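You operate a simulated robot arm through the tools that you are given. There is no shell and no other tool. Be economical: measure what you need, move in short steps, check, and stop when the job is done.

You run a simulated robot arm. Do the job below in one go: nothing can be reset, and whatever is moved stays where it is left.

## Task
Put the red tag box away and count two cartons.
Fine: it goes in the open tags drawer; shut the drawer, turn the call selector from hold to off, press the carton count button twice.

It is judged by the outcome, as a careful person would: the job done as asked, and still so three seconds after it is handed in. It fails if anything else is knocked over, pushed out of place, dropped, spilled or broken.

## Robot
A 6-joint arm with a two-finger parallel gripper, fixed in place. Base frame: the origin is at the foot of the arm, x ahead of it, y to its left, z up. Lengths are in m, angles in degrees, forces in N, time in s.
Its first joint turns from -66.0 to 66.0 degrees. Payload 2.9 kg.
The TCP is the grasp point between the finger pads, 0.03 m short of the fingertips. In the tool frame z runs along the fingers and y along their closing line. Largest opening 0.11 m; finger width 0.02, thickness 0.01; the body of the gripper, 0.048 by 0.112 m, starts 0.055 m behind the TCP.
Orientation is that of the tool frame in the base frame, as [roll, pitch, yaw] about the fixed x, y, z axes, in that order (R = Rz(yaw) Ry(pitch) Rx(roll)). With the fingers straight down and closing along the base's y, the tool's x points along the base's -x, its y along +y and its z along -z.

## Interface
- The arm moves only by the tool drive_tool. Its argument "commands" is a list of rows, each a list of 3 entries, a list of its own where there are three numbers: the gripper command, from -1 (fully open) to 1 (shut), values between in proportion, then the shift along the tool's x, y, z in m, then the turn, a rotation vector about the tool's x, y, z in degrees. In form: [[fingers, [x, y, z], [ax, ay, az]], ...]. A call has 1 to 20 rows; each row shifts and turns the commanded pose from where the row before left it, along the tool's axes as they then stand. A row lasts 0.2 s, in which the tool goes at most 0.05 m and 8.6 degrees; a call with a longer step from one row to the next is refused whole, and so is a gripper value outside its range. A pose out of reach is approached as far as the arm can. The call stops where the force on the tool passes 40 N (or 10 N more than at its start, if that is more) or the arm is blocked; 0.2 s more then pass. Each finger travels about 0.108 m/s and halts on what it meets, pressing with about 44 N; the grip force reading is that of the motor and also rises with nothing between the fingers. The clock runs only during rows and for 0.2 s after the last one: add rows that do not move to give the fingers time. The reply holds the time, the measured pose of the TCP, the force on the tool along the base axes, the opening and the grip force, in the units named above and with some noise.
- Cameras (640 x 400 px; columns grow to the right, rows downward): "scene" is fixed at [0.0377, 0.4115, 1.3873]; the picture's right is [-0.98, -0.21, 0.00], its down [-0.11, 0.53, -0.84] and it looks along [0.17, -0.82, -0.54] (base axes); focal length 256 px, centre (320, 200). "wrist" rides on the gripper at [-0.036, 0, -0.057] in the tool frame; the picture's right is [0.00, -1.00, 0.00], its down [0.97, 0.00, -0.24] and it looks along [0.24, 0.00, 0.97] (tool axes); focal length 218 px, centre (320, 200). There is no depth. A picture from a camera that has moved, and an enlarged one, comes with that camera's place and axes in the base frame and with its lens.
- camera(camera): a new picture of that camera. No time passes.
- enlarge(camera, box): a new picture of the part [left, top, right, bottom] of that camera's present view, enlarged. No time passes.
- sign_off(): hands the job in; it is judged then, once.

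Go step by step. Nothing tells you positions but the pictures and the camera data: compare them with the known pose of the tool, close in by small moves and look again before you grip or let go. The budget is 120 turns and 84 pictures, counting those below and the enlarged ones. Unless the task says otherwise, let go and move clear before handing in, and close with one line.

The tools are called after ">>>" as name(argument=value, ...) on one line, values as JSON. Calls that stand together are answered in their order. drive_tool: Moves the arm, as the interface text tells. Its arguments: {"type":"object","properties":{"commands":{"type":"array"}},"required":["commands"]} The other tools are called the same way: camera (camera) takes a picture; enlarge (camera, box) takes an enlarged picture of a part of a camera's view; sign_off () hands the job in.

At the start:

```text
t: 0.0
eef_pos: [0.4073, -0.0992, 1.1833]
orientation: [180.0, 0.0, -180.0]
contact_force: [0.1, -0.3, -0.1]
width: 0.11
finger_force: 0.1
```

scene: 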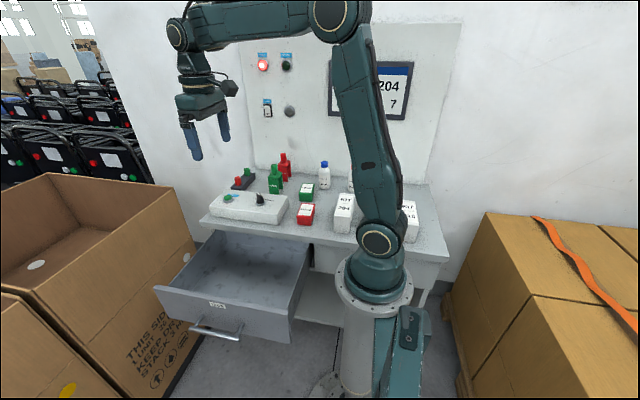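
wrist: 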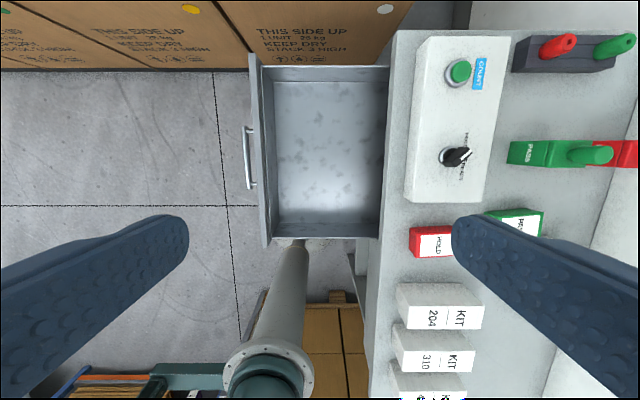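

The wrist view shows the open drawer, a white panel with the count button and the selector, and a red box beside a green one. I'll enlarge these to read the labels and measure.

>>> enlarge(camera="wrist", box=[380, 20, 640, 270])

>>> enlarge(camera="scene", box=[150, 140, 430, 345])

>>> enlarge(camera="scene", box=[230, 30, 430, 150])

```text
1.60 times, centred on (510, 145) of wrist
camera zoom: at [0.4443, -0.0987, 1.2401], right [0.0, -1.0, 0.0], down [-0.97, 0.0, 0.24], along [-0.24, 0.0, -0.97], focal length 349 px, centre (16, 288)
```

zoom: 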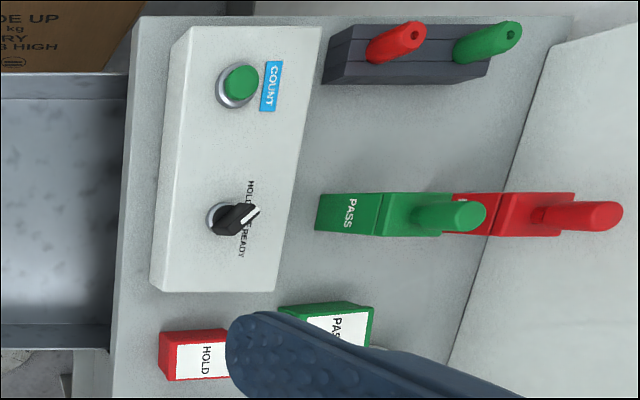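

```text
1.95 times, centred on (290, 242) of scene
camera zoom: at [0.0377, 0.4115, 1.3873], right [-0.98, -0.21, 0.0], down [-0.11, 0.53, -0.84], along [0.17, -0.82, -0.54], focal length 499 px, centre (378, 117)
```

zoom: 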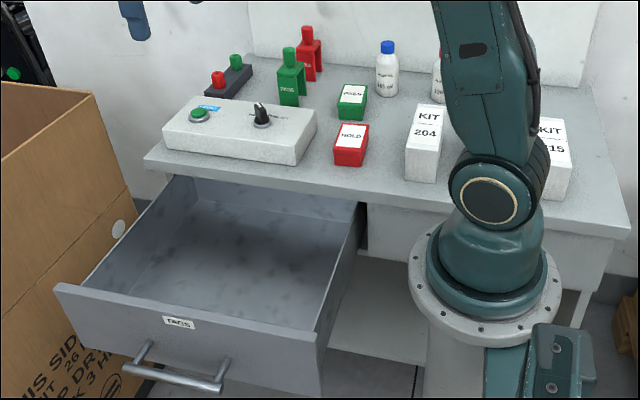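

```text
3.20 times, centred on (330, 90) of scene
camera zoom: at [0.0377, 0.4115, 1.3873], right [-0.98, -0.21, 0.0], down [-0.11, 0.53, -0.84], along [0.17, -0.82, -0.54], focal length 819 px, centre (288, 552)
```

zoom: 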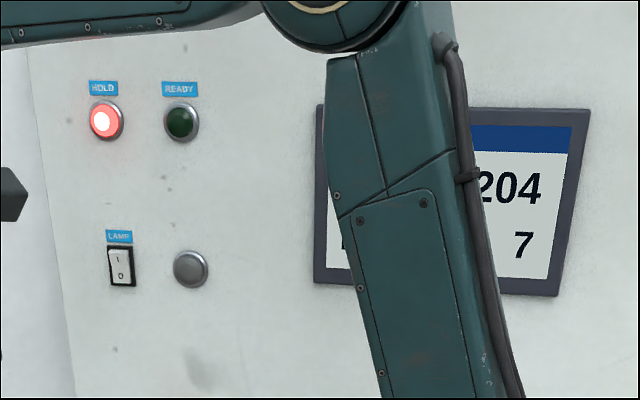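

The red HOLD tag box is near (0.26, -0.33), and the drawer spans roughly x 0.22–0.60 and y -0.28–0.03. I'll move over the box, staying high, and look.

>>> drive_tool(commands=[[-1, [0.02, -0.038, 0.013], [0, 0, 0]], [-1, [0.02, -0.038, 0.013], [0, 0, 0]], [-1, [0.02, -0.038, 0.013], [0, 0, 0]], [-1, [0.02, -0.038, 0.013], [0, 0, 0]], [-1, [0.02, -0.038, 0.013], [0, 0, 0]], [-1, [0.02, -0.038, 0.013], [0, 0, 0]], [-1, [0, 0, 0], [0, 0, 0]]])

>>> camera(camera="wrist")

>>> camera(camera="scene")

```text
t: 1.6
eef_pos: [0.2865, -0.3285, 1.1058]
orientation: [-180.0, 0.0, 180.0]
contact_force: [-0.6, -0.7, -0.7]
width: 0.1098
finger_force: 0.0
```

```text
78 pictures are left
camera wrist: at [0.3233, -0.327, 1.162], right [0.0, -1.0, 0.0], down [-0.97, 0.0, 0.24], along [-0.24, 0.0, -0.97], focal length 218 px, centre (320, 200)
```

wrist: 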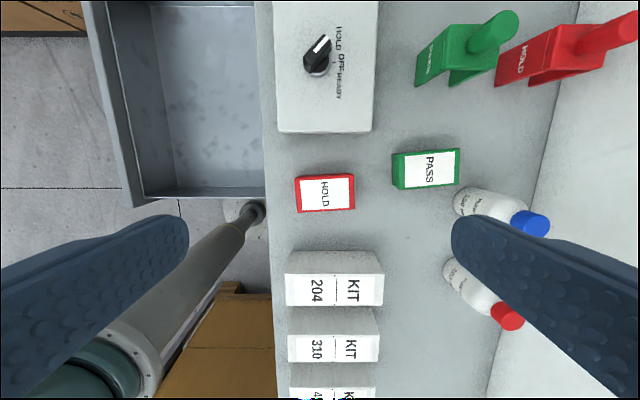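

```text
77 pictures are left
```

scene: 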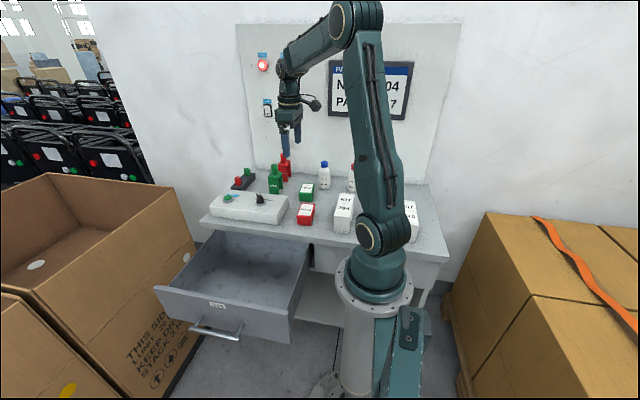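

The red box is about 0.055 wide in x and 0.085 long in y, centred near (0.255, -0.335), with clear space on both x sides. I'll enlarge the view to get its height and the selector's state.

>>> enlarge(camera="scene", box=[200, 150, 360, 250])

>>> enlarge(camera="wrist", box=[260, 0, 420, 100])

```text
4.00 times, centred on (280, 200) of scene
camera zoom: at [0.0377, 0.4114, 1.3873], right [-0.98, -0.21, 0.0], down [-0.11, 0.53, -0.84], along [0.17, -0.82, -0.54], focal length 1024 px, centre (480, 200)
```

zoom: 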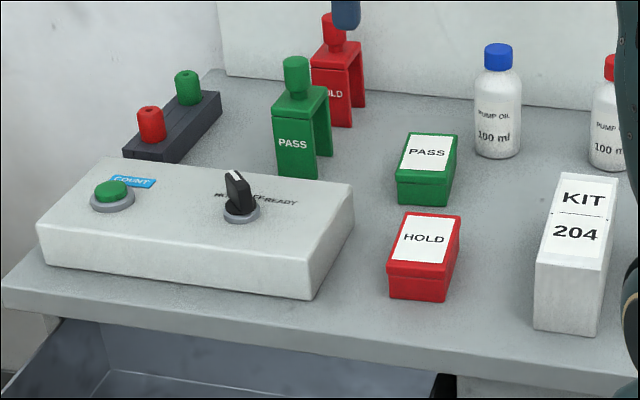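

```text
4.00 times, centred on (340, 50) of wrist
camera zoom: at [0.3233, -0.327, 1.162], right [0.0, -1.0, 0.0], down [-0.97, 0.0, 0.24], along [-0.24, 0.0, -0.97], focal length 873 px, centre (240, 800)
```

zoom: 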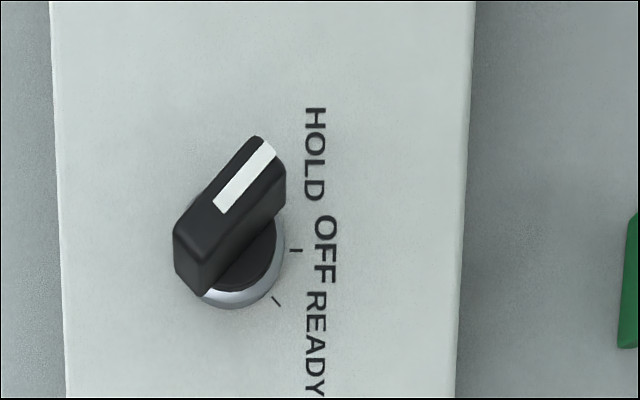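

The selector points to HOLD, and OFF is 45° clockwise seen from above. The box is about 0.033 tall, so I'll rotate the tool -90° to close along x and come down over it.

>>> drive_tool(commands=[[-1, [0, 0, 0], [0, 0, -8.1818]], [-1, [0, 0, 0], [0, 0, -8.1818]], [-1, [0, 0, 0], [0, 0, -8.1818]], [-1, [0, 0, 0], [0, 0, -8.1818]], [-1, [0, 0, 0], [0, 0, -8.1818]], [-1, [0, 0, 0], [0, 0, -8.1818]], [-1, [0, 0, 0], [0, 0, -8.1818]], [-1, [0, 0, 0], [0, 0, -8.1818]], [-1, [0, 0, 0], [0, 0, -8.1818]], [-1, [0, 0, 0], [0, 0, -8.1818]], [-1, [0, 0, 0], [0, 0, -8.1818]], [-1, [0.0016, 0.009, 0.039], [0, 0, 0]], [-1, [0.0016, 0.009, 0.039], [0, 0, 0]], [-1, [0.0016, 0.009, 0.039], [0, 0, 0]], [-1, [0.0016, 0.009, 0.039], [0, 0, 0]], [-1, [0, 0, 0], [0, 0, 0]]])

>>> camera(camera="wrist")

>>> camera(camera="scene")

```text
t: 5.0
eef_pos: [0.2518, -0.3349, 0.9478]
orientation: [180.0, 0.0, -90.1]
contact_force: [0.3, 0.5, 0.2]
width: 0.1101
finger_force: 0.0
```

```text
74 pictures are left
camera wrist: at [0.2526, -0.2971, 1.005], right [1.0, 0.0, 0.0], down [0.0, -0.97, 0.24], along [0.0, -0.24, -0.97], focal length 218 px, centre (320, 200)
```

wrist: 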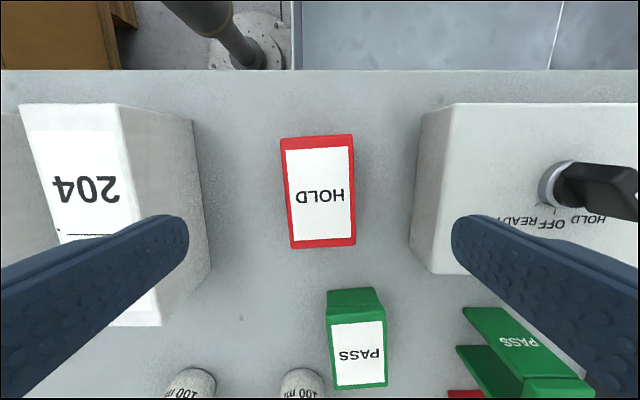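

```text
73 pictures are left
```

scene: 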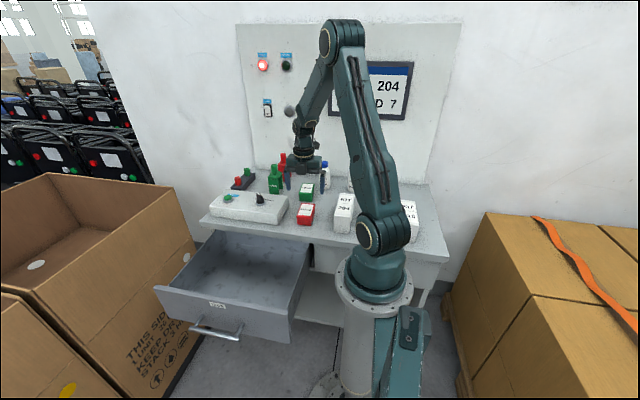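

The box is centred under the tool with about 3° of yaw. I'll align the tool, descend so the tips stay just above the table, and grip.

>>> drive_tool(commands=[[-1, [0, 0, 0.037], [0, 0, -3]], [-1, [0, 0, 0.037], [0, 0, 0]], [-1, [0, 0, 0.036], [0, 0, 0]], [-1, [0, 0, 0], [0, 0, 0]]])

>>> camera(camera="wrist")

```text
t: 6.0
eef_pos: [0.2506, -0.3339, 0.8382]
orientation: [180.0, 0.1, -86.9]
contact_force: [-0.5, -0.5, -0.3]
width: 0.1101
finger_force: 0.1
```

```text
72 pictures are left
camera wrist: at [0.2506, -0.2972, 0.8955], right [1.0, 0.05, 0.0], down [0.05, -0.97, 0.24], along [0.01, -0.24, -0.97], focal length 218 px, centre (320, 200)
```

wrist: 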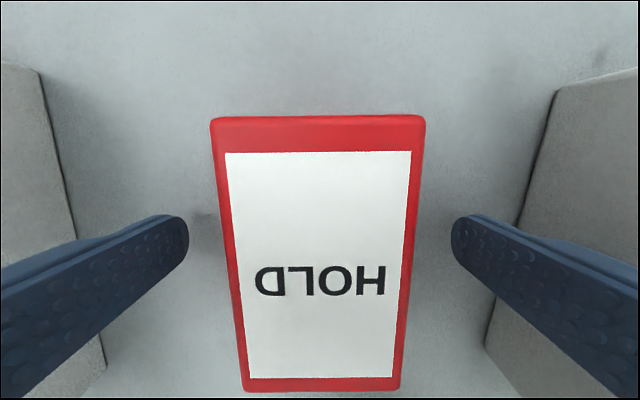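

The box is aligned and centred between the fingers, so I'll grip it and lift a little.

>>> drive_tool(commands=[[1, [0, 0, 0], [0, 0, 0]], [1, [0, 0, 0], [0, 0, 0]], [1, [0, 0, 0], [0, 0, 0]], [1, [0, 0, -0.02], [0, 0, 0]], [1, [0, 0, -0.04], [0, 0, 0]], [1, [0, 0, -0.04], [0, 0, 0]], [1, [0, 0, 0], [0, 0, 0]]])

>>> camera(camera="wrist")

>>> camera(camera="scene")

```text
t: 7.6
eef_pos: [0.2514, -0.334, 0.9395]
orientation: [-179.9, 0.0, -87.0]
contact_force: [0.1, 0.6, -0.2]
width: 0.0542
finger_force: 44.4
```

```text
71 pictures are left
camera wrist: at [0.2508, -0.2973, 0.9963], right [1.0, 0.05, 0.0], down [0.05, -0.97, 0.24], along [0.01, -0.24, -0.97], focal length 218 px, centre (320, 200)
```

wrist: 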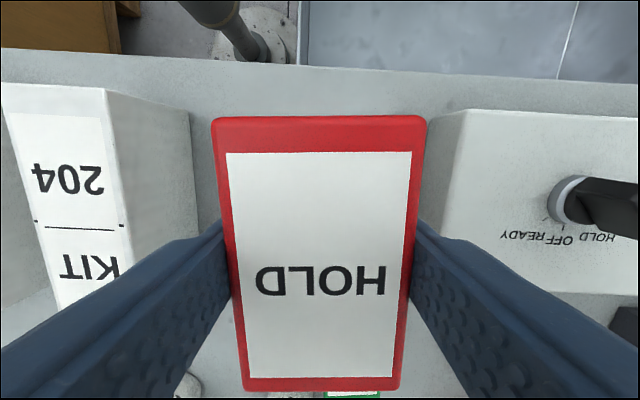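

```text
70 pictures are left
```

scene: 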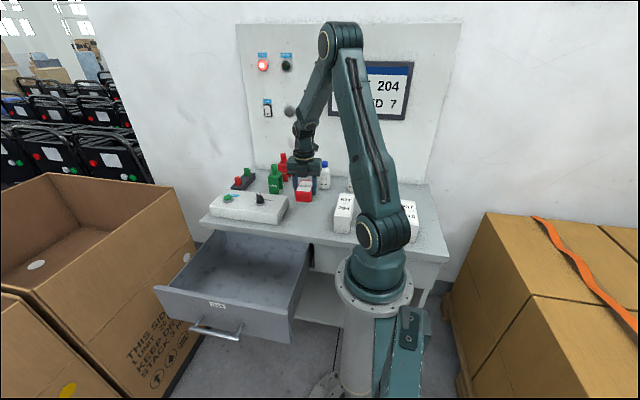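

The box is held firmly. I'll raise it to clear the panel and carry it over the drawer.

>>> drive_tool(commands=[[1, [0, 0, -0.04], [0, 0, 0]], [1, [0, 0, -0.03], [0, 0, 0]], [1, [-0.0342, -0.0285, 0], [0, 0, 0]], [1, [-0.0342, -0.0285, 0], [0, 0, 0]], [1, [-0.0342, -0.0285, 0], [0, 0, 0]], [1, [-0.0342, -0.0285, 0], [0, 0, 0]], [1, [-0.0342, -0.0285, 0], [0, 0, 0]], [1, [-0.0342, -0.0285, 0], [0, 0, 0]], [1, [0, 0, 0], [0, 0, 3]], [1, [0, 0, 0], [0, 0, 0]]])

>>> camera(camera="wrist")

>>> camera(camera="scene")

```text
t: 9.8
eef_pos: [0.4108, -0.1204, 1.0098]
orientation: [-180.0, 0.1, -90.1]
contact_force: [0.0, -0.8, -0.7]
width: 0.0542
finger_force: 43.8
```

```text
69 pictures are left
camera wrist: at [0.4122, -0.0832, 1.0659], right [1.0, 0.0, 0.0], down [0.0, -0.97, 0.24], along [0.0, -0.24, -0.97], focal length 218 px, centre (320, 200)
```

wrist: 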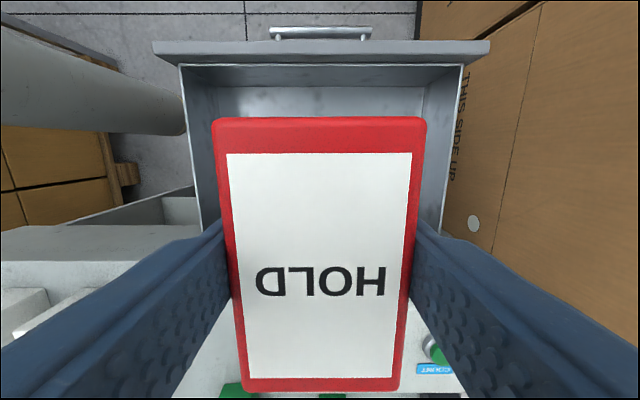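

```text
68 pictures are left
```

scene: 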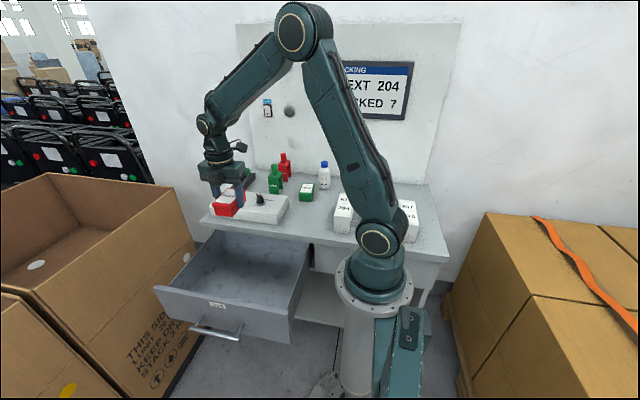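

The drawer rim is near z 0.77 and its floor about 0.63–0.65, spanning x 0.25–0.58. I'll lower the box in the middle of the drawer and stop above the floor to check.

>>> drive_tool(commands=[[1, [-0.02, 0, 0], [0, 0, 0]], [1, [0, 0, 0.036], [0, 0, 0]], [1, [0, 0, 0.036], [0, 0, 0]], [1, [0, 0, 0.036], [0, 0, 0]], [1, [0, 0, 0.036], [0, 0, 0]], [1, [0, 0, 0.036], [0, 0, 0]], [1, [0, 0, 0.036], [0, 0, 0]], [1, [0, 0, 0.034], [0, 0, 0]], [1, [0, 0, 0], [0, 0, 0]]])

>>> camera(camera="wrist")

>>> enlarge(camera="scene", box=[140, 170, 332, 350])

```text
t: 11.8
eef_pos: [0.4112, -0.1011, 0.7596]
orientation: [-179.9, 0.0, -90.0]
contact_force: [0.2, -0.3, -0.4]
width: 0.0543
finger_force: 44.1
```

```text
67 pictures are left
camera wrist: at [0.4123, -0.064, 0.8163], right [1.0, 0.0, 0.0], down [0.0, -0.97, 0.24], along [0.0, -0.24, -0.97], focal length 218 px, centre (320, 200)
```

wrist: 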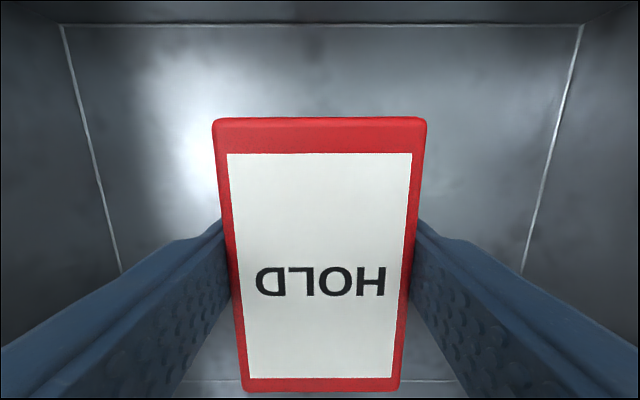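

```text
2.22 times, centred on (236, 260) of scene
camera zoom: at [0.0377, 0.4115, 1.3873], right [-0.98, -0.21, 0.0], down [-0.11, 0.53, -0.84], along [0.17, -0.82, -0.54], focal length 569 px, centre (507, 67)
```

zoom: 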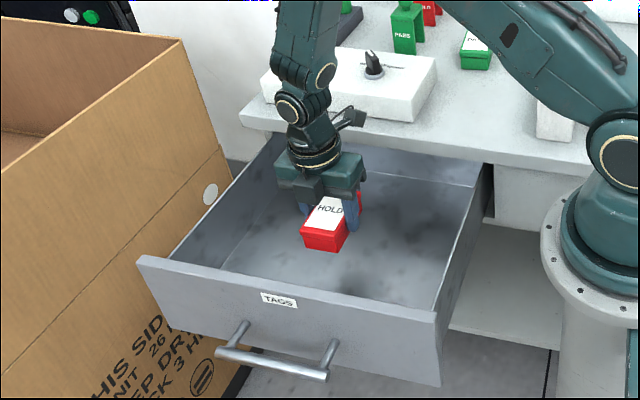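

The drawer floor looks to be about z 0.65, so the box should touch at TCP ≈ 0.688. I'll go down most of the way and then creep.

>>> drive_tool(commands=[[1, [0, 0, 0.03], [0, 0, 0]], [1, [0, 0, 0.025], [0, 0, 0]], [1, [0, 0, 0.004], [0, 0, 0]], [1, [0, 0, 0.003], [0, 0, 0]], [1, [0, 0, 0.003], [0, 0, 0]]])

>>> enlarge(camera="scene", box=[200, 220, 300, 290])

```text
t: 13.0
eef_pos: [0.411, -0.1009, 0.6937]
orientation: [-179.9, 0.0, -90.0]
contact_force: [0.3, 1.0, -0.4]
width: 0.0542
finger_force: 43.8
```

```text
5.71 times, centred on (250, 255) of scene
camera zoom: at [0.0377, 0.4115, 1.3873], right [-0.98, -0.21, 0.0], down [-0.11, 0.53, -0.84], along [0.17, -0.82, -0.54], focal length 1462 px, centre (720, -114)
```

zoom: 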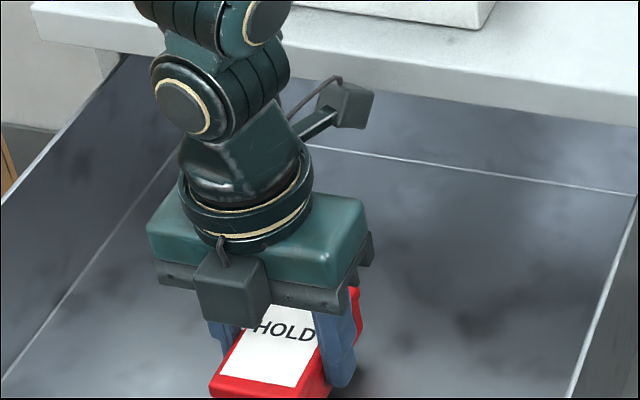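

There's no contact yet at 0.694, so I'll keep creeping in 2 mm steps.

>>> drive_tool(commands=[[1, [0, 0, 0.002], [0, 0, 0]], [1, [0, 0, 0.002], [0, 0, 0]], [1, [0, 0, 0.002], [0, 0, 0]], [1, [0, 0, 0], [0, 0, 0]]])

>>> enlarge(camera="scene", box=[200, 240, 300, 310])

```text
t: 14.0
eef_pos: [0.4114, -0.0993, 0.6887]
orientation: [-179.9, 0.0, -90.0]
contact_force: [0.0, 0.6, -0.2]
width: 0.0543
finger_force: 43.4
```

```text
5.71 times, centred on (250, 275) of scene
camera zoom: at [0.0377, 0.4115, 1.3873], right [-0.98, -0.21, 0.0], down [-0.11, 0.53, -0.84], along [0.17, -0.82, -0.54], focal length 1462 px, centre (720, -229)
```

zoom: 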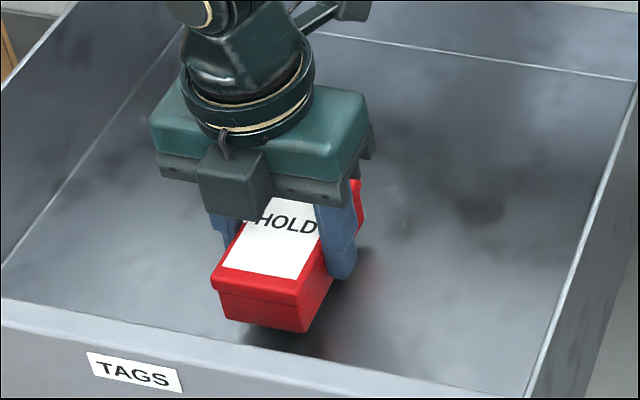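

A shadow gap is still visible under the box, so I'll keep lowering it slowly.

>>> drive_tool(commands=[[1, [0, 0, 0.002], [0, 0, 0]], [1, [0, 0, 0.002], [0, 0, 0]], [1, [0, 0, 0.002], [0, 0, 0]], [1, [0, 0, 0.002], [0, 0, 0]], [1, [0, 0, 0], [0, 0, 0]]])

>>> enlarge(camera="scene", box=[200, 240, 300, 310])

```text
t: 15.2
eef_pos: [0.4105, -0.0998, 0.6796]
orientation: [180.0, 0.1, -89.9]
contact_force: [0.3, 0.0, -0.8]
width: 0.0542
finger_force: 44.0
```

```text
5.71 times, centred on (250, 275) of scene
camera zoom: at [0.0377, 0.4115, 1.3873], right [-0.98, -0.21, 0.0], down [-0.11, 0.53, -0.84], along [0.17, -0.82, -0.54], focal length 1462 px, centre (720, -229)
```

zoom: 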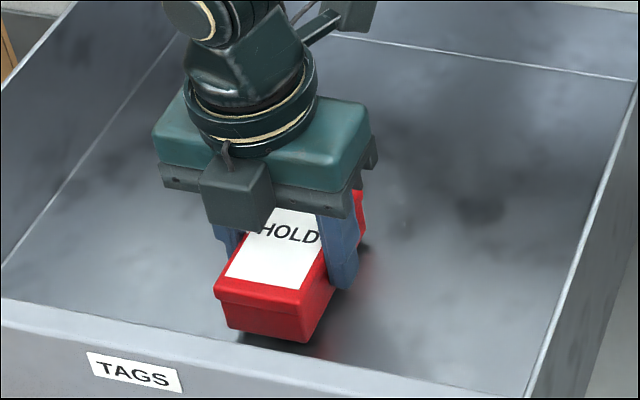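

>>> drive_tool(commands=[[1, [0, 0, 0.002], [0, 0, 0]], [1, [0, 0, 0.002], [0, 0, 0]], [1, [0, 0, 0.002], [0, 0, 0]], [1, [0, 0, 0], [0, 0, 0]]])

>>> enlarge(camera="scene", box=[200, 240, 300, 310])

```text
t: 16.2
eef_pos: [0.4102, -0.1001, 0.6744]
orientation: [-180.0, 0.0, -90.0]
contact_force: [-0.1, -0.2, -1.2]
width: 0.0539
finger_force: 43.6
```

```text
5.71 times, centred on (250, 275) of scene
camera zoom: at [0.0377, 0.4115, 1.3873], right [-0.98, -0.21, 0.0], down [-0.11, 0.53, -0.84], along [0.17, -0.82, -0.54], focal length 1462 px, centre (720, -229)
```

zoom: 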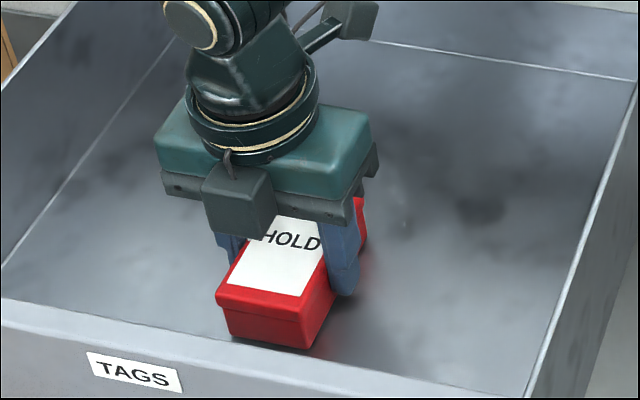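

Only a few millimetres of gap seem to remain, so I'll carry on down.

>>> drive_tool(commands=[[1, [0, 0, 0.0015], [0, 0, 0]], [1, [0, 0, 0.0015], [0, 0, 0]], [1, [0, 0, 0.0015], [0, 0, 0]], [1, [0, 0, 0], [0, 0, 0]]])

>>> enlarge(camera="scene", box=[200, 240, 300, 310])

```text
t: 17.0
eef_pos: [0.4102, -0.1008, 0.6723]
orientation: [-180.0, 0.1, -90.1]
contact_force: [-2.0, 0.0, 8.7]
width: 0.0545
finger_force: 43.8
stopped in row 3: the force on the tool passed its limit (the readings are from after the stop); the commanded pose is now the measured one
```

```text
5.71 times, centred on (250, 275) of scene
camera zoom: at [0.0375, 0.4115, 1.3873], right [-0.98, -0.21, 0.0], down [-0.11, 0.53, -0.84], along [0.17, -0.82, -0.54], focal length 1462 px, centre (720, -229)
```

zoom: 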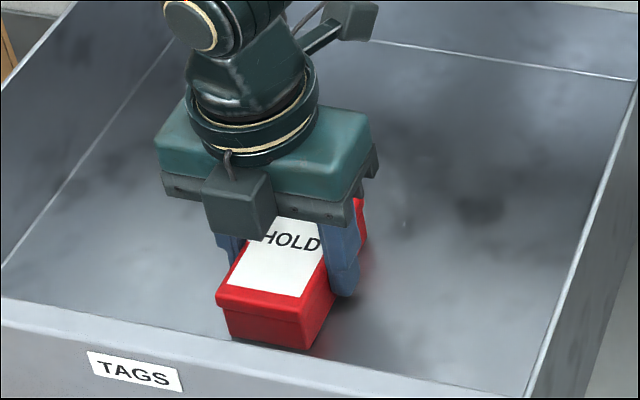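

The box is on the drawer floor. I'll release it and rise straight up.

>>> drive_tool(commands=[[-1, [0, 0, 0], [0, 0, 0]], [-1, [0, 0, 0], [0, 0, 0]], [-1, [0, 0, 0], [0, 0, 0]], [-1, [0, 0, -0.02], [0, 0, 0]], [-1, [0, 0, -0.045], [0, 0, 0]], [-1, [0, 0, -0.045], [0, 0, 0]], [-1, [0, 0, -0.045], [0, 0, 0]], [-1, [0, 0, -0.045], [0, 0, 0]], [-1, [0, 0, -0.045], [0, 0, 0]], [-1, [0, 0, 0], [0, 0, 0]]])

>>> camera(camera="wrist")

>>> enlarge(camera="scene", box=[140, 170, 332, 350])

```text
t: 19.2
eef_pos: [0.4116, -0.0993, 0.9175]
orientation: [-179.9, 0.0, -90.0]
contact_force: [0.4, 0.8, 0.0]
width: 0.1099
finger_force: 0.1
```

```text
60 pictures are left
camera wrist: at [0.4134, -0.0622, 0.9752], right [1.0, 0.0, 0.0], down [0.0, -0.97, 0.24], along [0.0, -0.24, -0.97], focal length 218 px, centre (320, 200)
```

wrist: 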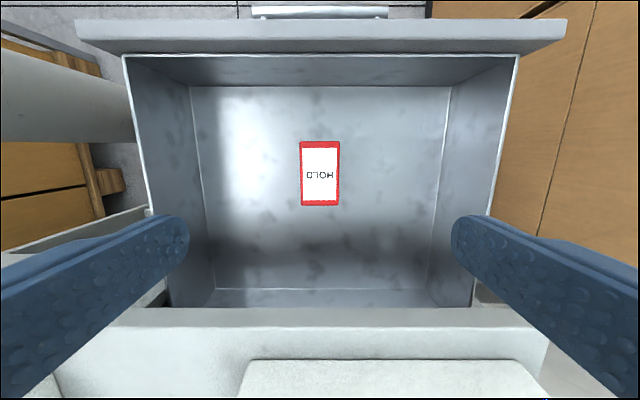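

```text
2.22 times, centred on (236, 260) of scene
camera zoom: at [0.0377, 0.4115, 1.3873], right [-0.98, -0.21, 0.0], down [-0.11, 0.53, -0.84], along [0.17, -0.82, -0.54], focal length 569 px, centre (507, 67)
```

zoom: 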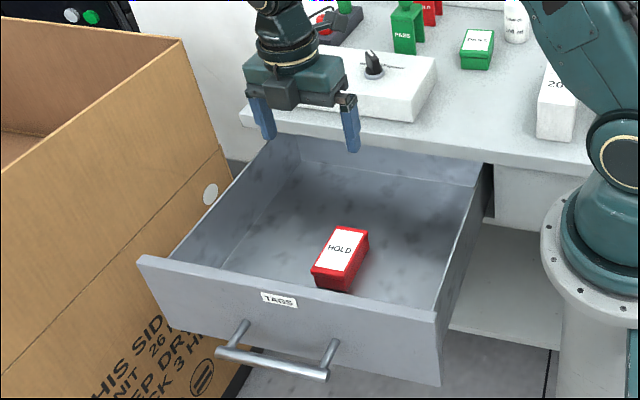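

The tag box sits upright in the drawer. Next I'll go out past the drawer front with the fingers closed and look at the handle, so I can push the drawer shut by it.

>>> drive_tool(commands=[[1, [-0.04, 0, 0], [0, 0, 0]], [1, [-0.04, 0, 0], [0, 0, 0]], [1, [-0.04, 0, 0], [0, 0, 0]], [1, [-0.04, 0, 0], [0, 0, 0]], [1, [-0.04, 0, 0], [0, 0, 0]], [1, [-0.04, 0, 0], [0, 0, 0]], [1, [0, 0, 0], [0, 0, 0]]])

>>> camera(camera="wrist")

>>> camera(camera="scene")

```text
t: 20.8
eef_pos: [0.4111, 0.1403, 0.9181]
orientation: [180.0, 0.0, -90.0]
contact_force: [0.2, -0.5, -0.9]
width: 0.0002
finger_force: 37.9
```

```text
58 pictures are left
camera wrist: at [0.413, 0.1772, 0.9744], right [1.0, 0.0, 0.0], down [0.0, -0.97, 0.24], along [0.0, -0.24, -0.97], focal length 218 px, centre (320, 200)
```

wrist: 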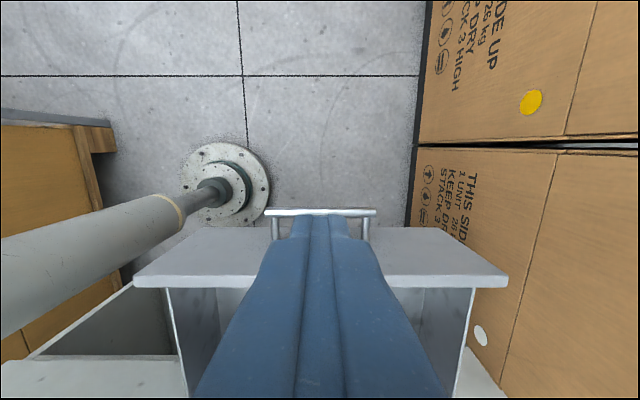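

```text
57 pictures are left
```

scene: 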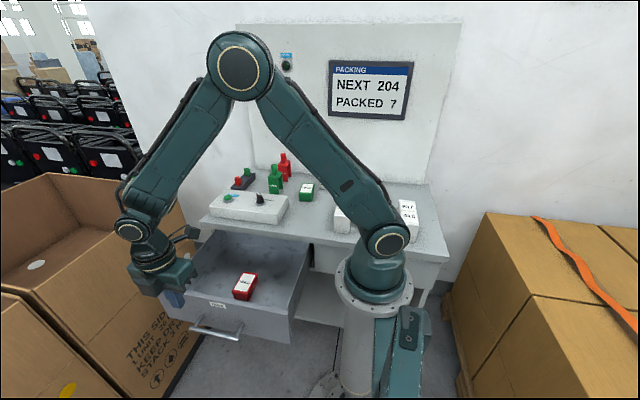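

The handle bar is near y ≈ 0.09, z ≈ 0.69, x ≈ 0.413. I'll lower the closed fingers just outside it.

>>> drive_tool(commands=[[1, [0, 0, 0.039], [0, 0, 0]], [1, [0, 0, 0.039], [0, 0, 0]], [1, [0, 0, 0.039], [0, 0, 0]], [1, [0, 0, 0.039], [0, 0, 0]], [1, [0, 0, 0.039], [0, 0, 0]], [1, [0, 0, 0.038], [0, 0, 0]], [1, [0, 0, 0], [0, 0, 0]]])

>>> camera(camera="wrist")

>>> enlarge(camera="scene", box=[100, 220, 308, 350])

```text
t: 22.4
eef_pos: [0.4115, 0.1388, 0.6849]
orientation: [-180.0, -0.1, -90.1]
contact_force: [0.1, -0.1, 0.3]
width: 0.0
finger_force: 38.0
```

```text
56 pictures are left
camera wrist: at [0.412, 0.1766, 0.7406], right [1.0, 0.0, 0.0], down [0.0, -0.97, 0.24], along [0.0, -0.24, -0.97], focal length 218 px, centre (320, 200)
```

wrist: 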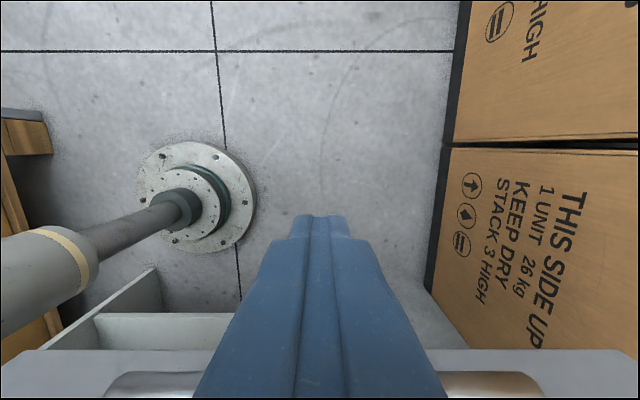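

```text
3.08 times, centred on (204, 285) of scene
camera zoom: at [0.0377, 0.4115, 1.3873], right [-0.98, -0.21, 0.0], down [-0.11, 0.53, -0.84], along [0.17, -0.82, -0.54], focal length 788 px, centre (677, -62)
```

zoom: 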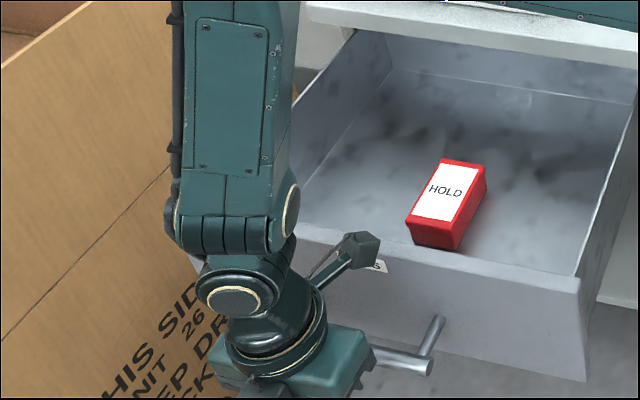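

There's a stalk on the gripper's +x side, about 0.09 out and 0.1 above the TCP, which would hit the table edge in this orientation. I'll rise, turn back by 90° so it points along -x, and come down again.

>>> drive_tool(commands=[[1, [0, 0, -0.045], [0, 0, 0]], [1, [0, 0, -0.045], [0, 0, 0]], [1, [0, 0, -0.045], [0, 0, 0]], [1, [0, 0, 0], [0, 0, 8.1818]], [1, [0, 0, 0], [0, 0, 8.1818]], [1, [0, 0, 0], [0, 0, 8.1818]], [1, [0, 0, 0], [0, 0, 8.1818]], [1, [0, 0, 0], [0, 0, 8.1818]], [1, [0, 0, 0], [0, 0, 8.1818]], [1, [0, 0, 0], [0, 0, 8.1818]], [1, [0, 0, 0], [0, 0, 8.1818]], [1, [0, 0, 0], [0, 0, 8.1818]], [1, [0, 0, 0], [0, 0, 8.1818]], [1, [0, 0, 0], [0, 0, 8.1818]], [1, [0, 0, 0], [0, 0, 0]]])

>>> camera(camera="wrist")

>>> camera(camera="scene")

```text
t: 25.6
eef_pos: [0.4115, 0.14, 0.8189]
orientation: [-180.0, -0.1, 179.8]
contact_force: [0.4, -1.2, -0.2]
width: 0.0
finger_force: 37.4
```

```text
54 pictures are left
camera wrist: at [0.4489, 0.1406, 0.8761], right [0.0, -1.0, 0.0], down [-0.97, 0.0, 0.24], along [-0.24, 0.0, -0.97], focal length 218 px, centre (320, 200)
```

wrist: 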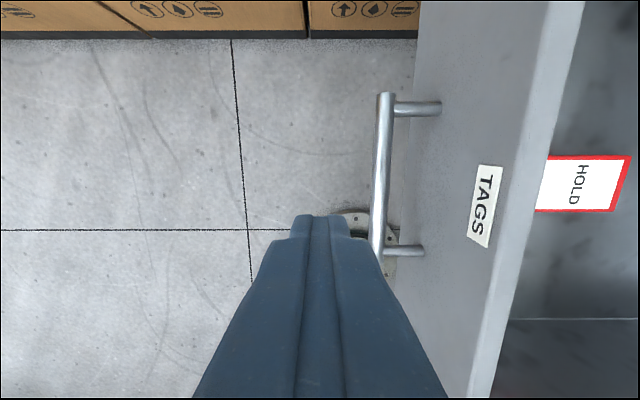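

```text
53 pictures are left
```

scene: 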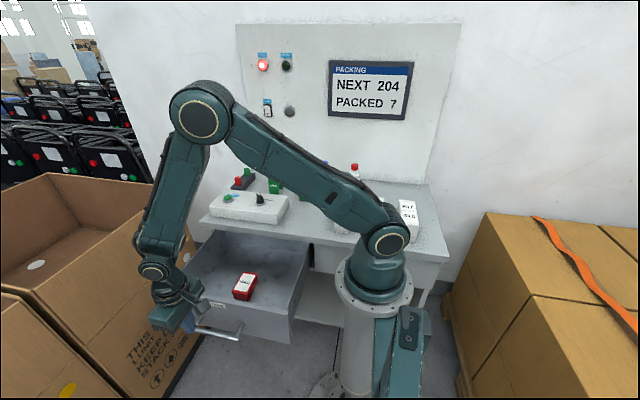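

With the body crosswise it would reach the panel too early, so I'll tilt the tool 40° to put the fingertips foremost. I'll then lower to push the drawer front just above the handle.

>>> drive_tool(commands=[[1, [0, 0, 0], [8, 0, 0]], [1, [0, 0, 0], [8, 0, 0]], [1, [0, 0, 0], [8, 0, 0]], [1, [0, 0, 0], [8, 0, 0]], [1, [0, 0, 0], [8, 0, 0]], [1, [-0.004, 0.0085, 0.0334], [0, 0, 0]], [1, [-0.004, 0.0085, 0.0334], [0, 0, 0]], [1, [0, 0, 0], [0, 0, 0]]])

>>> camera(camera="wrist")

>>> camera(camera="scene")

```text
t: 27.4
eef_pos: [0.419, 0.1085, 0.7568]
orientation: [-140.0, 0.1, 179.9]
contact_force: [0.3, -0.4, 0.1]
width: 0.0
finger_force: 37.3
```

```text
52 pictures are left
camera wrist: at [0.4568, 0.147, 0.7999], right [0.0, -0.77, 0.64], down [-0.97, 0.15, 0.18], along [-0.24, -0.62, -0.74], focal length 218 px, centre (320, 200)
```

wrist: 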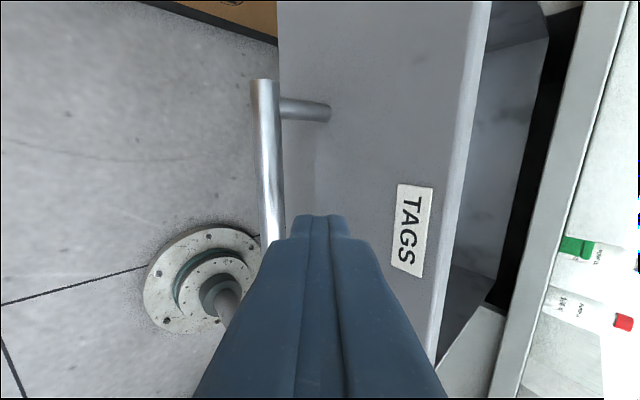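

```text
51 pictures are left
```

scene: 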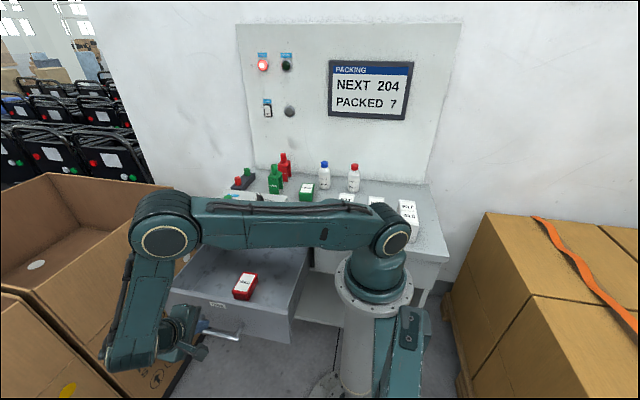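

The arm is well clear of the carton and table objects. I'll push gently toward -y to contact the drawer front.

>>> drive_tool(commands=[[1, [0, -0.0092, 0.0077], [0, 0, 0]], [1, [0, -0.0092, 0.0077], [0, 0, 0]], [1, [0, -0.0092, 0.0077], [0, 0, 0]], [1, [0, -0.0092, 0.0077], [0, 0, 0]], [1, [0, -0.0092, 0.0077], [0, 0, 0]], [1, [0, -0.0092, 0.0077], [0, 0, 0]], [1, [0, -0.0092, 0.0077], [0, 0, 0]]])

>>> camera(camera="wrist")

>>> camera(camera="scene")

```text
t: 29.0
eef_pos: [0.4194, 0.026, 0.7578]
orientation: [-140.0, -0.1, 180.0]
contact_force: [0.5, 0.3, 0.7]
width: 0.0001
finger_force: 37.2
```

```text
50 pictures are left
camera wrist: at [0.4573, 0.0631, 0.8009], right [0.0, -0.77, 0.64], down [-0.97, 0.15, 0.18], along [-0.24, -0.62, -0.74], focal length 218 px, centre (320, 200)
```

wrist: 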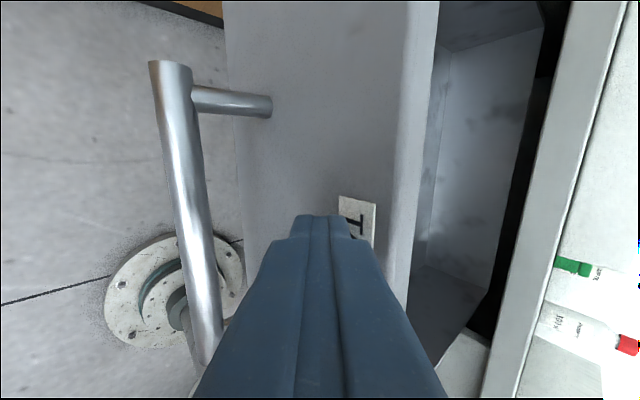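

```text
49 pictures are left
```

scene: 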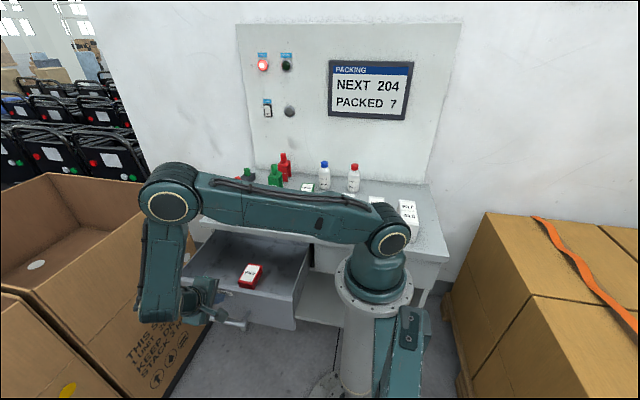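

The drawer is moving with the push and the tag box is riding along. I'll continue at the same slow pace.

>>> drive_tool(commands=[[1, [0, -0.0092, 0.0077], [0, 0, 0]], [1, [0, -0.0092, 0.0077], [0, 0, 0]], [1, [0, -0.0092, 0.0077], [0, 0, 0]], [1, [0, -0.0092, 0.0077], [0, 0, 0]], [1, [0, -0.0092, 0.0077], [0, 0, 0]], [1, [0, -0.0092, 0.0077], [0, 0, 0]], [1, [0, -0.0092, 0.0077], [0, 0, 0]], [1, [0, -0.0092, 0.0077], [0, 0, 0]], [1, [0, -0.0092, 0.0077], [0, 0, 0]], [1, [0, -0.0092, 0.0077], [0, 0, 0]], [1, [0, -0.0092, 0.0077], [0, 0, 0]]])

>>> camera(camera="wrist")

>>> camera(camera="scene")

```text
t: 31.4
eef_pos: [0.4199, -0.1078, 0.7571]
orientation: [-140.0, 0.0, -180.0]
contact_force: [0.1, 0.3, 0.5]
width: 0.0003
finger_force: 38.2
```

```text
48 pictures are left
camera wrist: at [0.457, -0.0686, 0.8007], right [0.0, -0.77, 0.64], down [-0.97, 0.15, 0.18], along [-0.24, -0.62, -0.74], focal length 218 px, centre (320, 200)
```

wrist: 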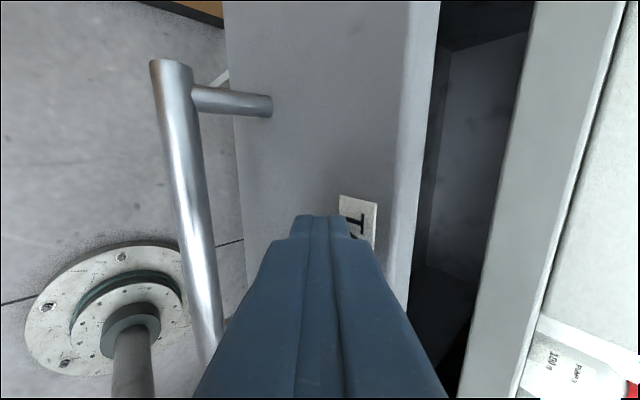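

```text
47 pictures are left
```

scene: 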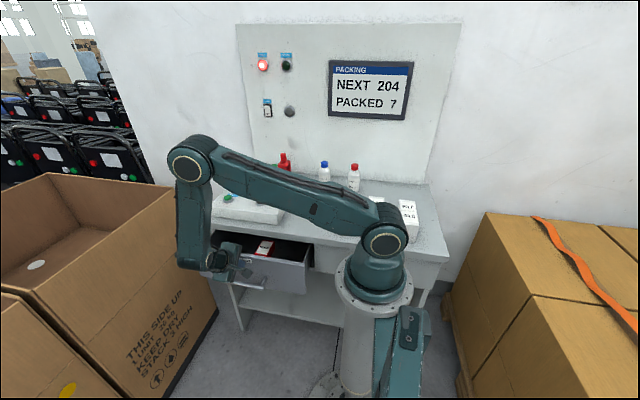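

About 0.1 m of travel remains. I'll continue, slowing near the end.

>>> drive_tool(commands=[[1, [0, -0.0092, 0.0077], [0, 0, 0]], [1, [0, -0.0092, 0.0077], [0, 0, 0]], [1, [0, -0.0092, 0.0077], [0, 0, 0]], [1, [0, -0.0092, 0.0077], [0, 0, 0]], [1, [0, -0.0092, 0.0077], [0, 0, 0]], [1, [0, -0.0061, 0.0051], [0, 0, 0]], [1, [0, -0.0046, 0.0039], [0, 0, 0]]])

>>> camera(camera="wrist")

>>> enlarge(camera="scene", box=[170, 180, 330, 300])

```text
t: 33.0
eef_pos: [0.4186, -0.1804, 0.758]
orientation: [-140.0, 0.0, -180.0]
contact_force: [-0.1, 1.5, 0.0]
width: 0.0
finger_force: 38.2
```

```text
46 pictures are left
camera wrist: at [0.4567, -0.1427, 0.8013], right [0.0, -0.77, 0.64], down [-0.97, 0.15, 0.18], along [-0.24, -0.62, -0.74], focal length 218 px, centre (320, 200)
```

wrist: 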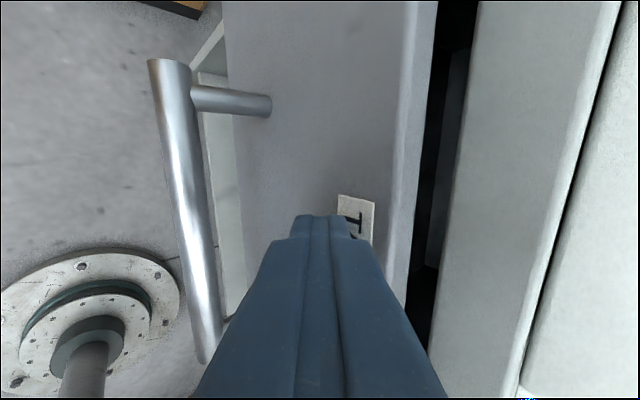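

```text
3.33 times, centred on (250, 240) of scene
camera zoom: at [0.0377, 0.4115, 1.3873], right [-0.98, -0.21, 0.0], down [-0.11, 0.53, -0.84], along [0.17, -0.82, -0.54], focal length 853 px, centre (553, 67)
```

zoom: 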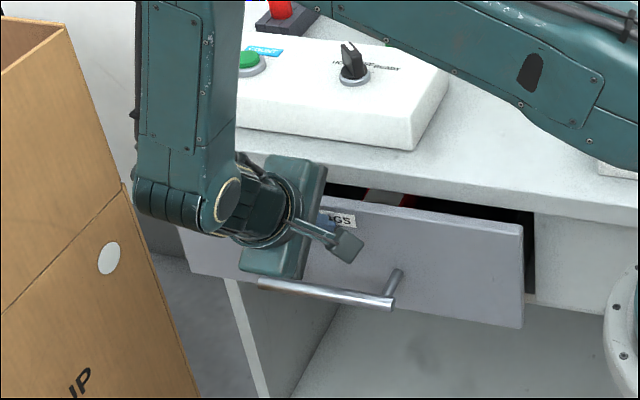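

The gap is still open by a few centimetres, so I'll push on in small steps until it seats.

>>> drive_tool(commands=[[1, [0, -0.0046, 0.0039], [0, 0, 0]], [1, [0, -0.0046, 0.0039], [0, 0, 0]], [1, [0, -0.0046, 0.0039], [0, 0, 0]], [1, [0, -0.0046, 0.0039], [0, 0, 0]], [1, [0, -0.0046, 0.0039], [0, 0, 0]]])

>>> camera(camera="wrist")

>>> enlarge(camera="scene", box=[170, 180, 330, 300])

```text
t: 34.2
eef_pos: [0.4178, -0.2114, 0.7568]
orientation: [-140.0, -0.2, 179.9]
contact_force: [-0.5, 0.5, -0.1]
width: 0.0
finger_force: 38.1
```

```text
44 pictures are left
camera wrist: at [0.4566, -0.173, 0.8008], right [0.0, -0.77, 0.64], down [-0.97, 0.15, 0.18], along [-0.24, -0.62, -0.74], focal length 218 px, centre (320, 200)
```

wrist: 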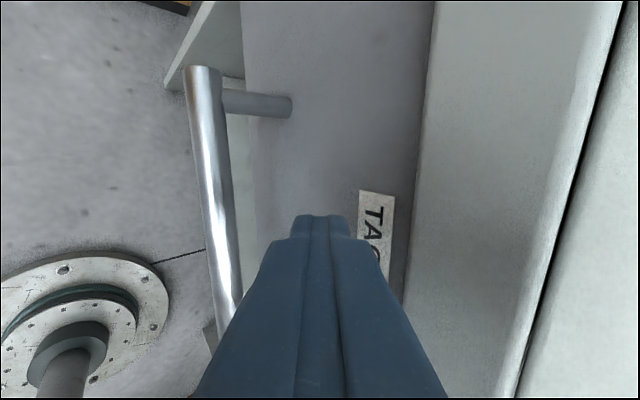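

```text
3.33 times, centred on (250, 240) of scene
camera zoom: at [0.0377, 0.4115, 1.3873], right [-0.98, -0.21, 0.0], down [-0.11, 0.53, -0.84], along [0.17, -0.82, -0.54], focal length 853 px, centre (553, 67)
```

zoom: 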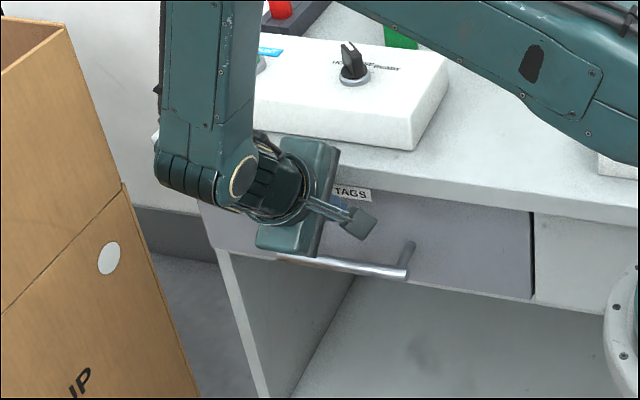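

The drawer front has slid up under the table edge, apparently shut. I'll press a bit further to confirm it is seated.

>>> drive_tool(commands=[[1, [0, -0.0031, 0.0026], [0, 0, 0]], [1, [0, -0.0031, 0.0026], [0, 0, 0]], [1, [0, -0.0031, 0.0026], [0, 0, 0]], [1, [0, 0, 0], [0, 0, 0]]])

>>> enlarge(camera="scene", box=[170, 180, 330, 300])

```text
t: 35.2
eef_pos: [0.4195, -0.2233, 0.7575]
orientation: [-140.0, -0.1, 179.9]
contact_force: [0.2, 0.5, -0.5]
width: 0.0001
finger_force: 37.6
```

```text
3.33 times, centred on (250, 240) of scene
camera zoom: at [0.0377, 0.4115, 1.3873], right [-0.98, -0.21, 0.0], down [-0.11, 0.53, -0.84], along [0.17, -0.82, -0.54], focal length 853 px, centre (553, 67)
```

zoom: 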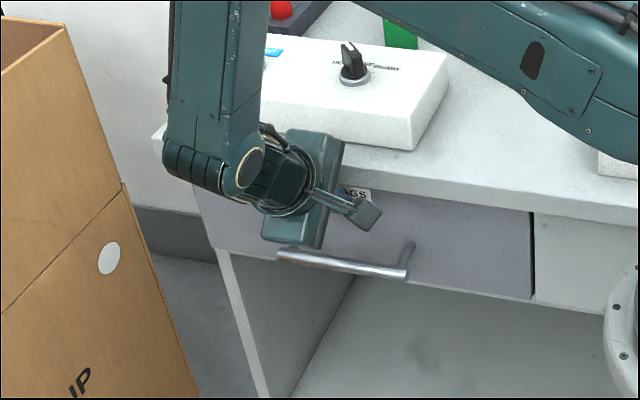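

The drawer hasn't moved any further. I'll advance a few millimetres more to feel for the seated front.

>>> drive_tool(commands=[[1, [0, -0.0023, 0.0019], [0, 0, 0]], [1, [0, -0.0023, 0.0019], [0, 0, 0]], [1, [0, -0.0015, 0.0013], [0, 0, 0]], [1, [0, 0, 0], [0, 0, 0]]])

>>> camera(camera="wrist")

```text
t: 35.8
eef_pos: [0.4195, -0.2245, 0.757]
orientation: [-140.3, -0.2, -179.8]
contact_force: [-2.6, 9.5, 7.8]
width: 0.0
finger_force: 37.8
stopped in row 3: the force on the tool passed its limit (the readings are from after the stop); the commanded pose is now the measured one
```

```text
41 pictures are left
camera wrist: at [0.457, -0.1862, 0.8009], right [0.01, -0.77, 0.64], down [-0.97, 0.15, 0.19], along [-0.24, -0.62, -0.75], focal length 218 px, centre (320, 200)
```

wrist: 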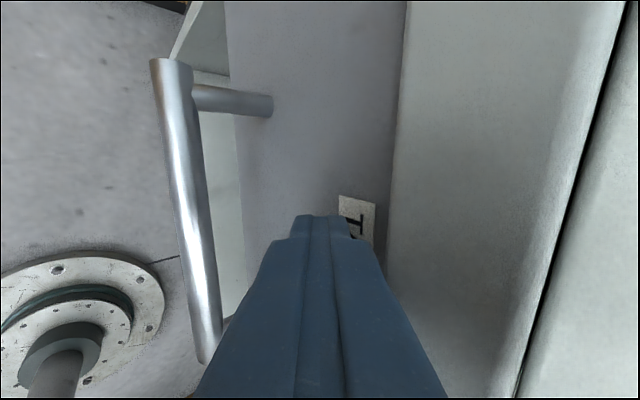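

The drawer is firmly seated. I'll back off, rise, straighten the tool, and view the control panel from above.

>>> drive_tool(commands=[[1, [0, 0.023, -0.0193], [0, 0, 0]], [1, [0, 0.023, -0.0193], [0, 0, 0]], [1, [0, -0.0289, -0.0345], [0, 0, 0]], [1, [0, -0.0289, -0.0345], [0, 0, 0]], [1, [0, -0.0289, -0.0345], [0, 0, 0]], [1, [0, -0.0289, -0.0345], [0, 0, 0]], [1, [0, -0.0289, -0.0345], [0, 0, 0]], [1, [0, -0.0289, -0.0345], [0, 0, 0]], [1, [0, 0, 0], [-8, 0, 0]], [1, [0, 0, 0], [-8, 0, 0]], [1, [0, 0, 0], [-8, 0, 0]], [1, [0, 0, 0], [-8, 0, 0]], [1, [0, 0, 0], [-8, 0, 0]], [1, [0, -0.04, 0], [0, 0, 0]], [1, [0, -0.04, 0], [0, 0, 0]], [1, [0, -0.04, 0], [0, 0, 0]], [1, [0, -0.04, 0], [0, 0, 0]], [1, [0, 0, 0], [0, 0, 0]]])

>>> camera(camera="wrist")

>>> camera(camera="scene")

```text
t: 39.6
eef_pos: [0.4206, -0.3256, 1.0264]
orientation: [179.7, -0.3, -179.8]
contact_force: [-0.3, 0.2, -0.6]
width: 0.0
finger_force: 37.7
```

```text
40 pictures are left
camera wrist: at [0.4569, -0.3249, 1.083], right [0.0, -1.0, -0.01], down [-0.97, -0.01, 0.24], along [-0.24, 0.0, -0.97], focal length 218 px, centre (320, 200)
```

wrist: 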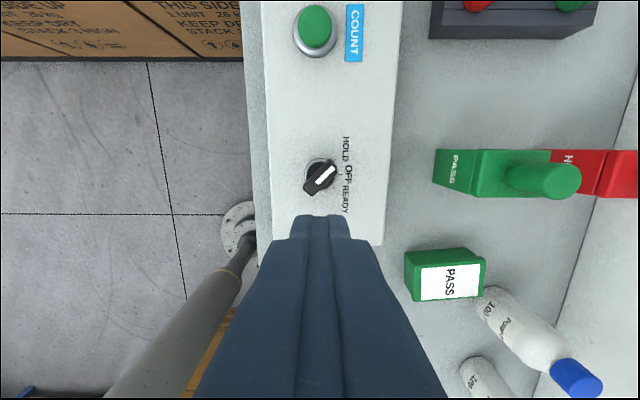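

```text
39 pictures are left
```

scene: 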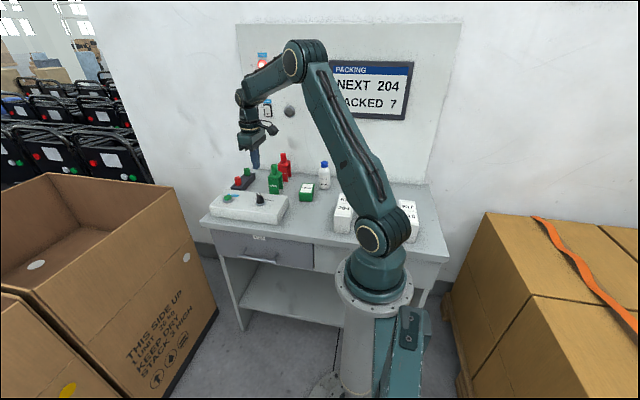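

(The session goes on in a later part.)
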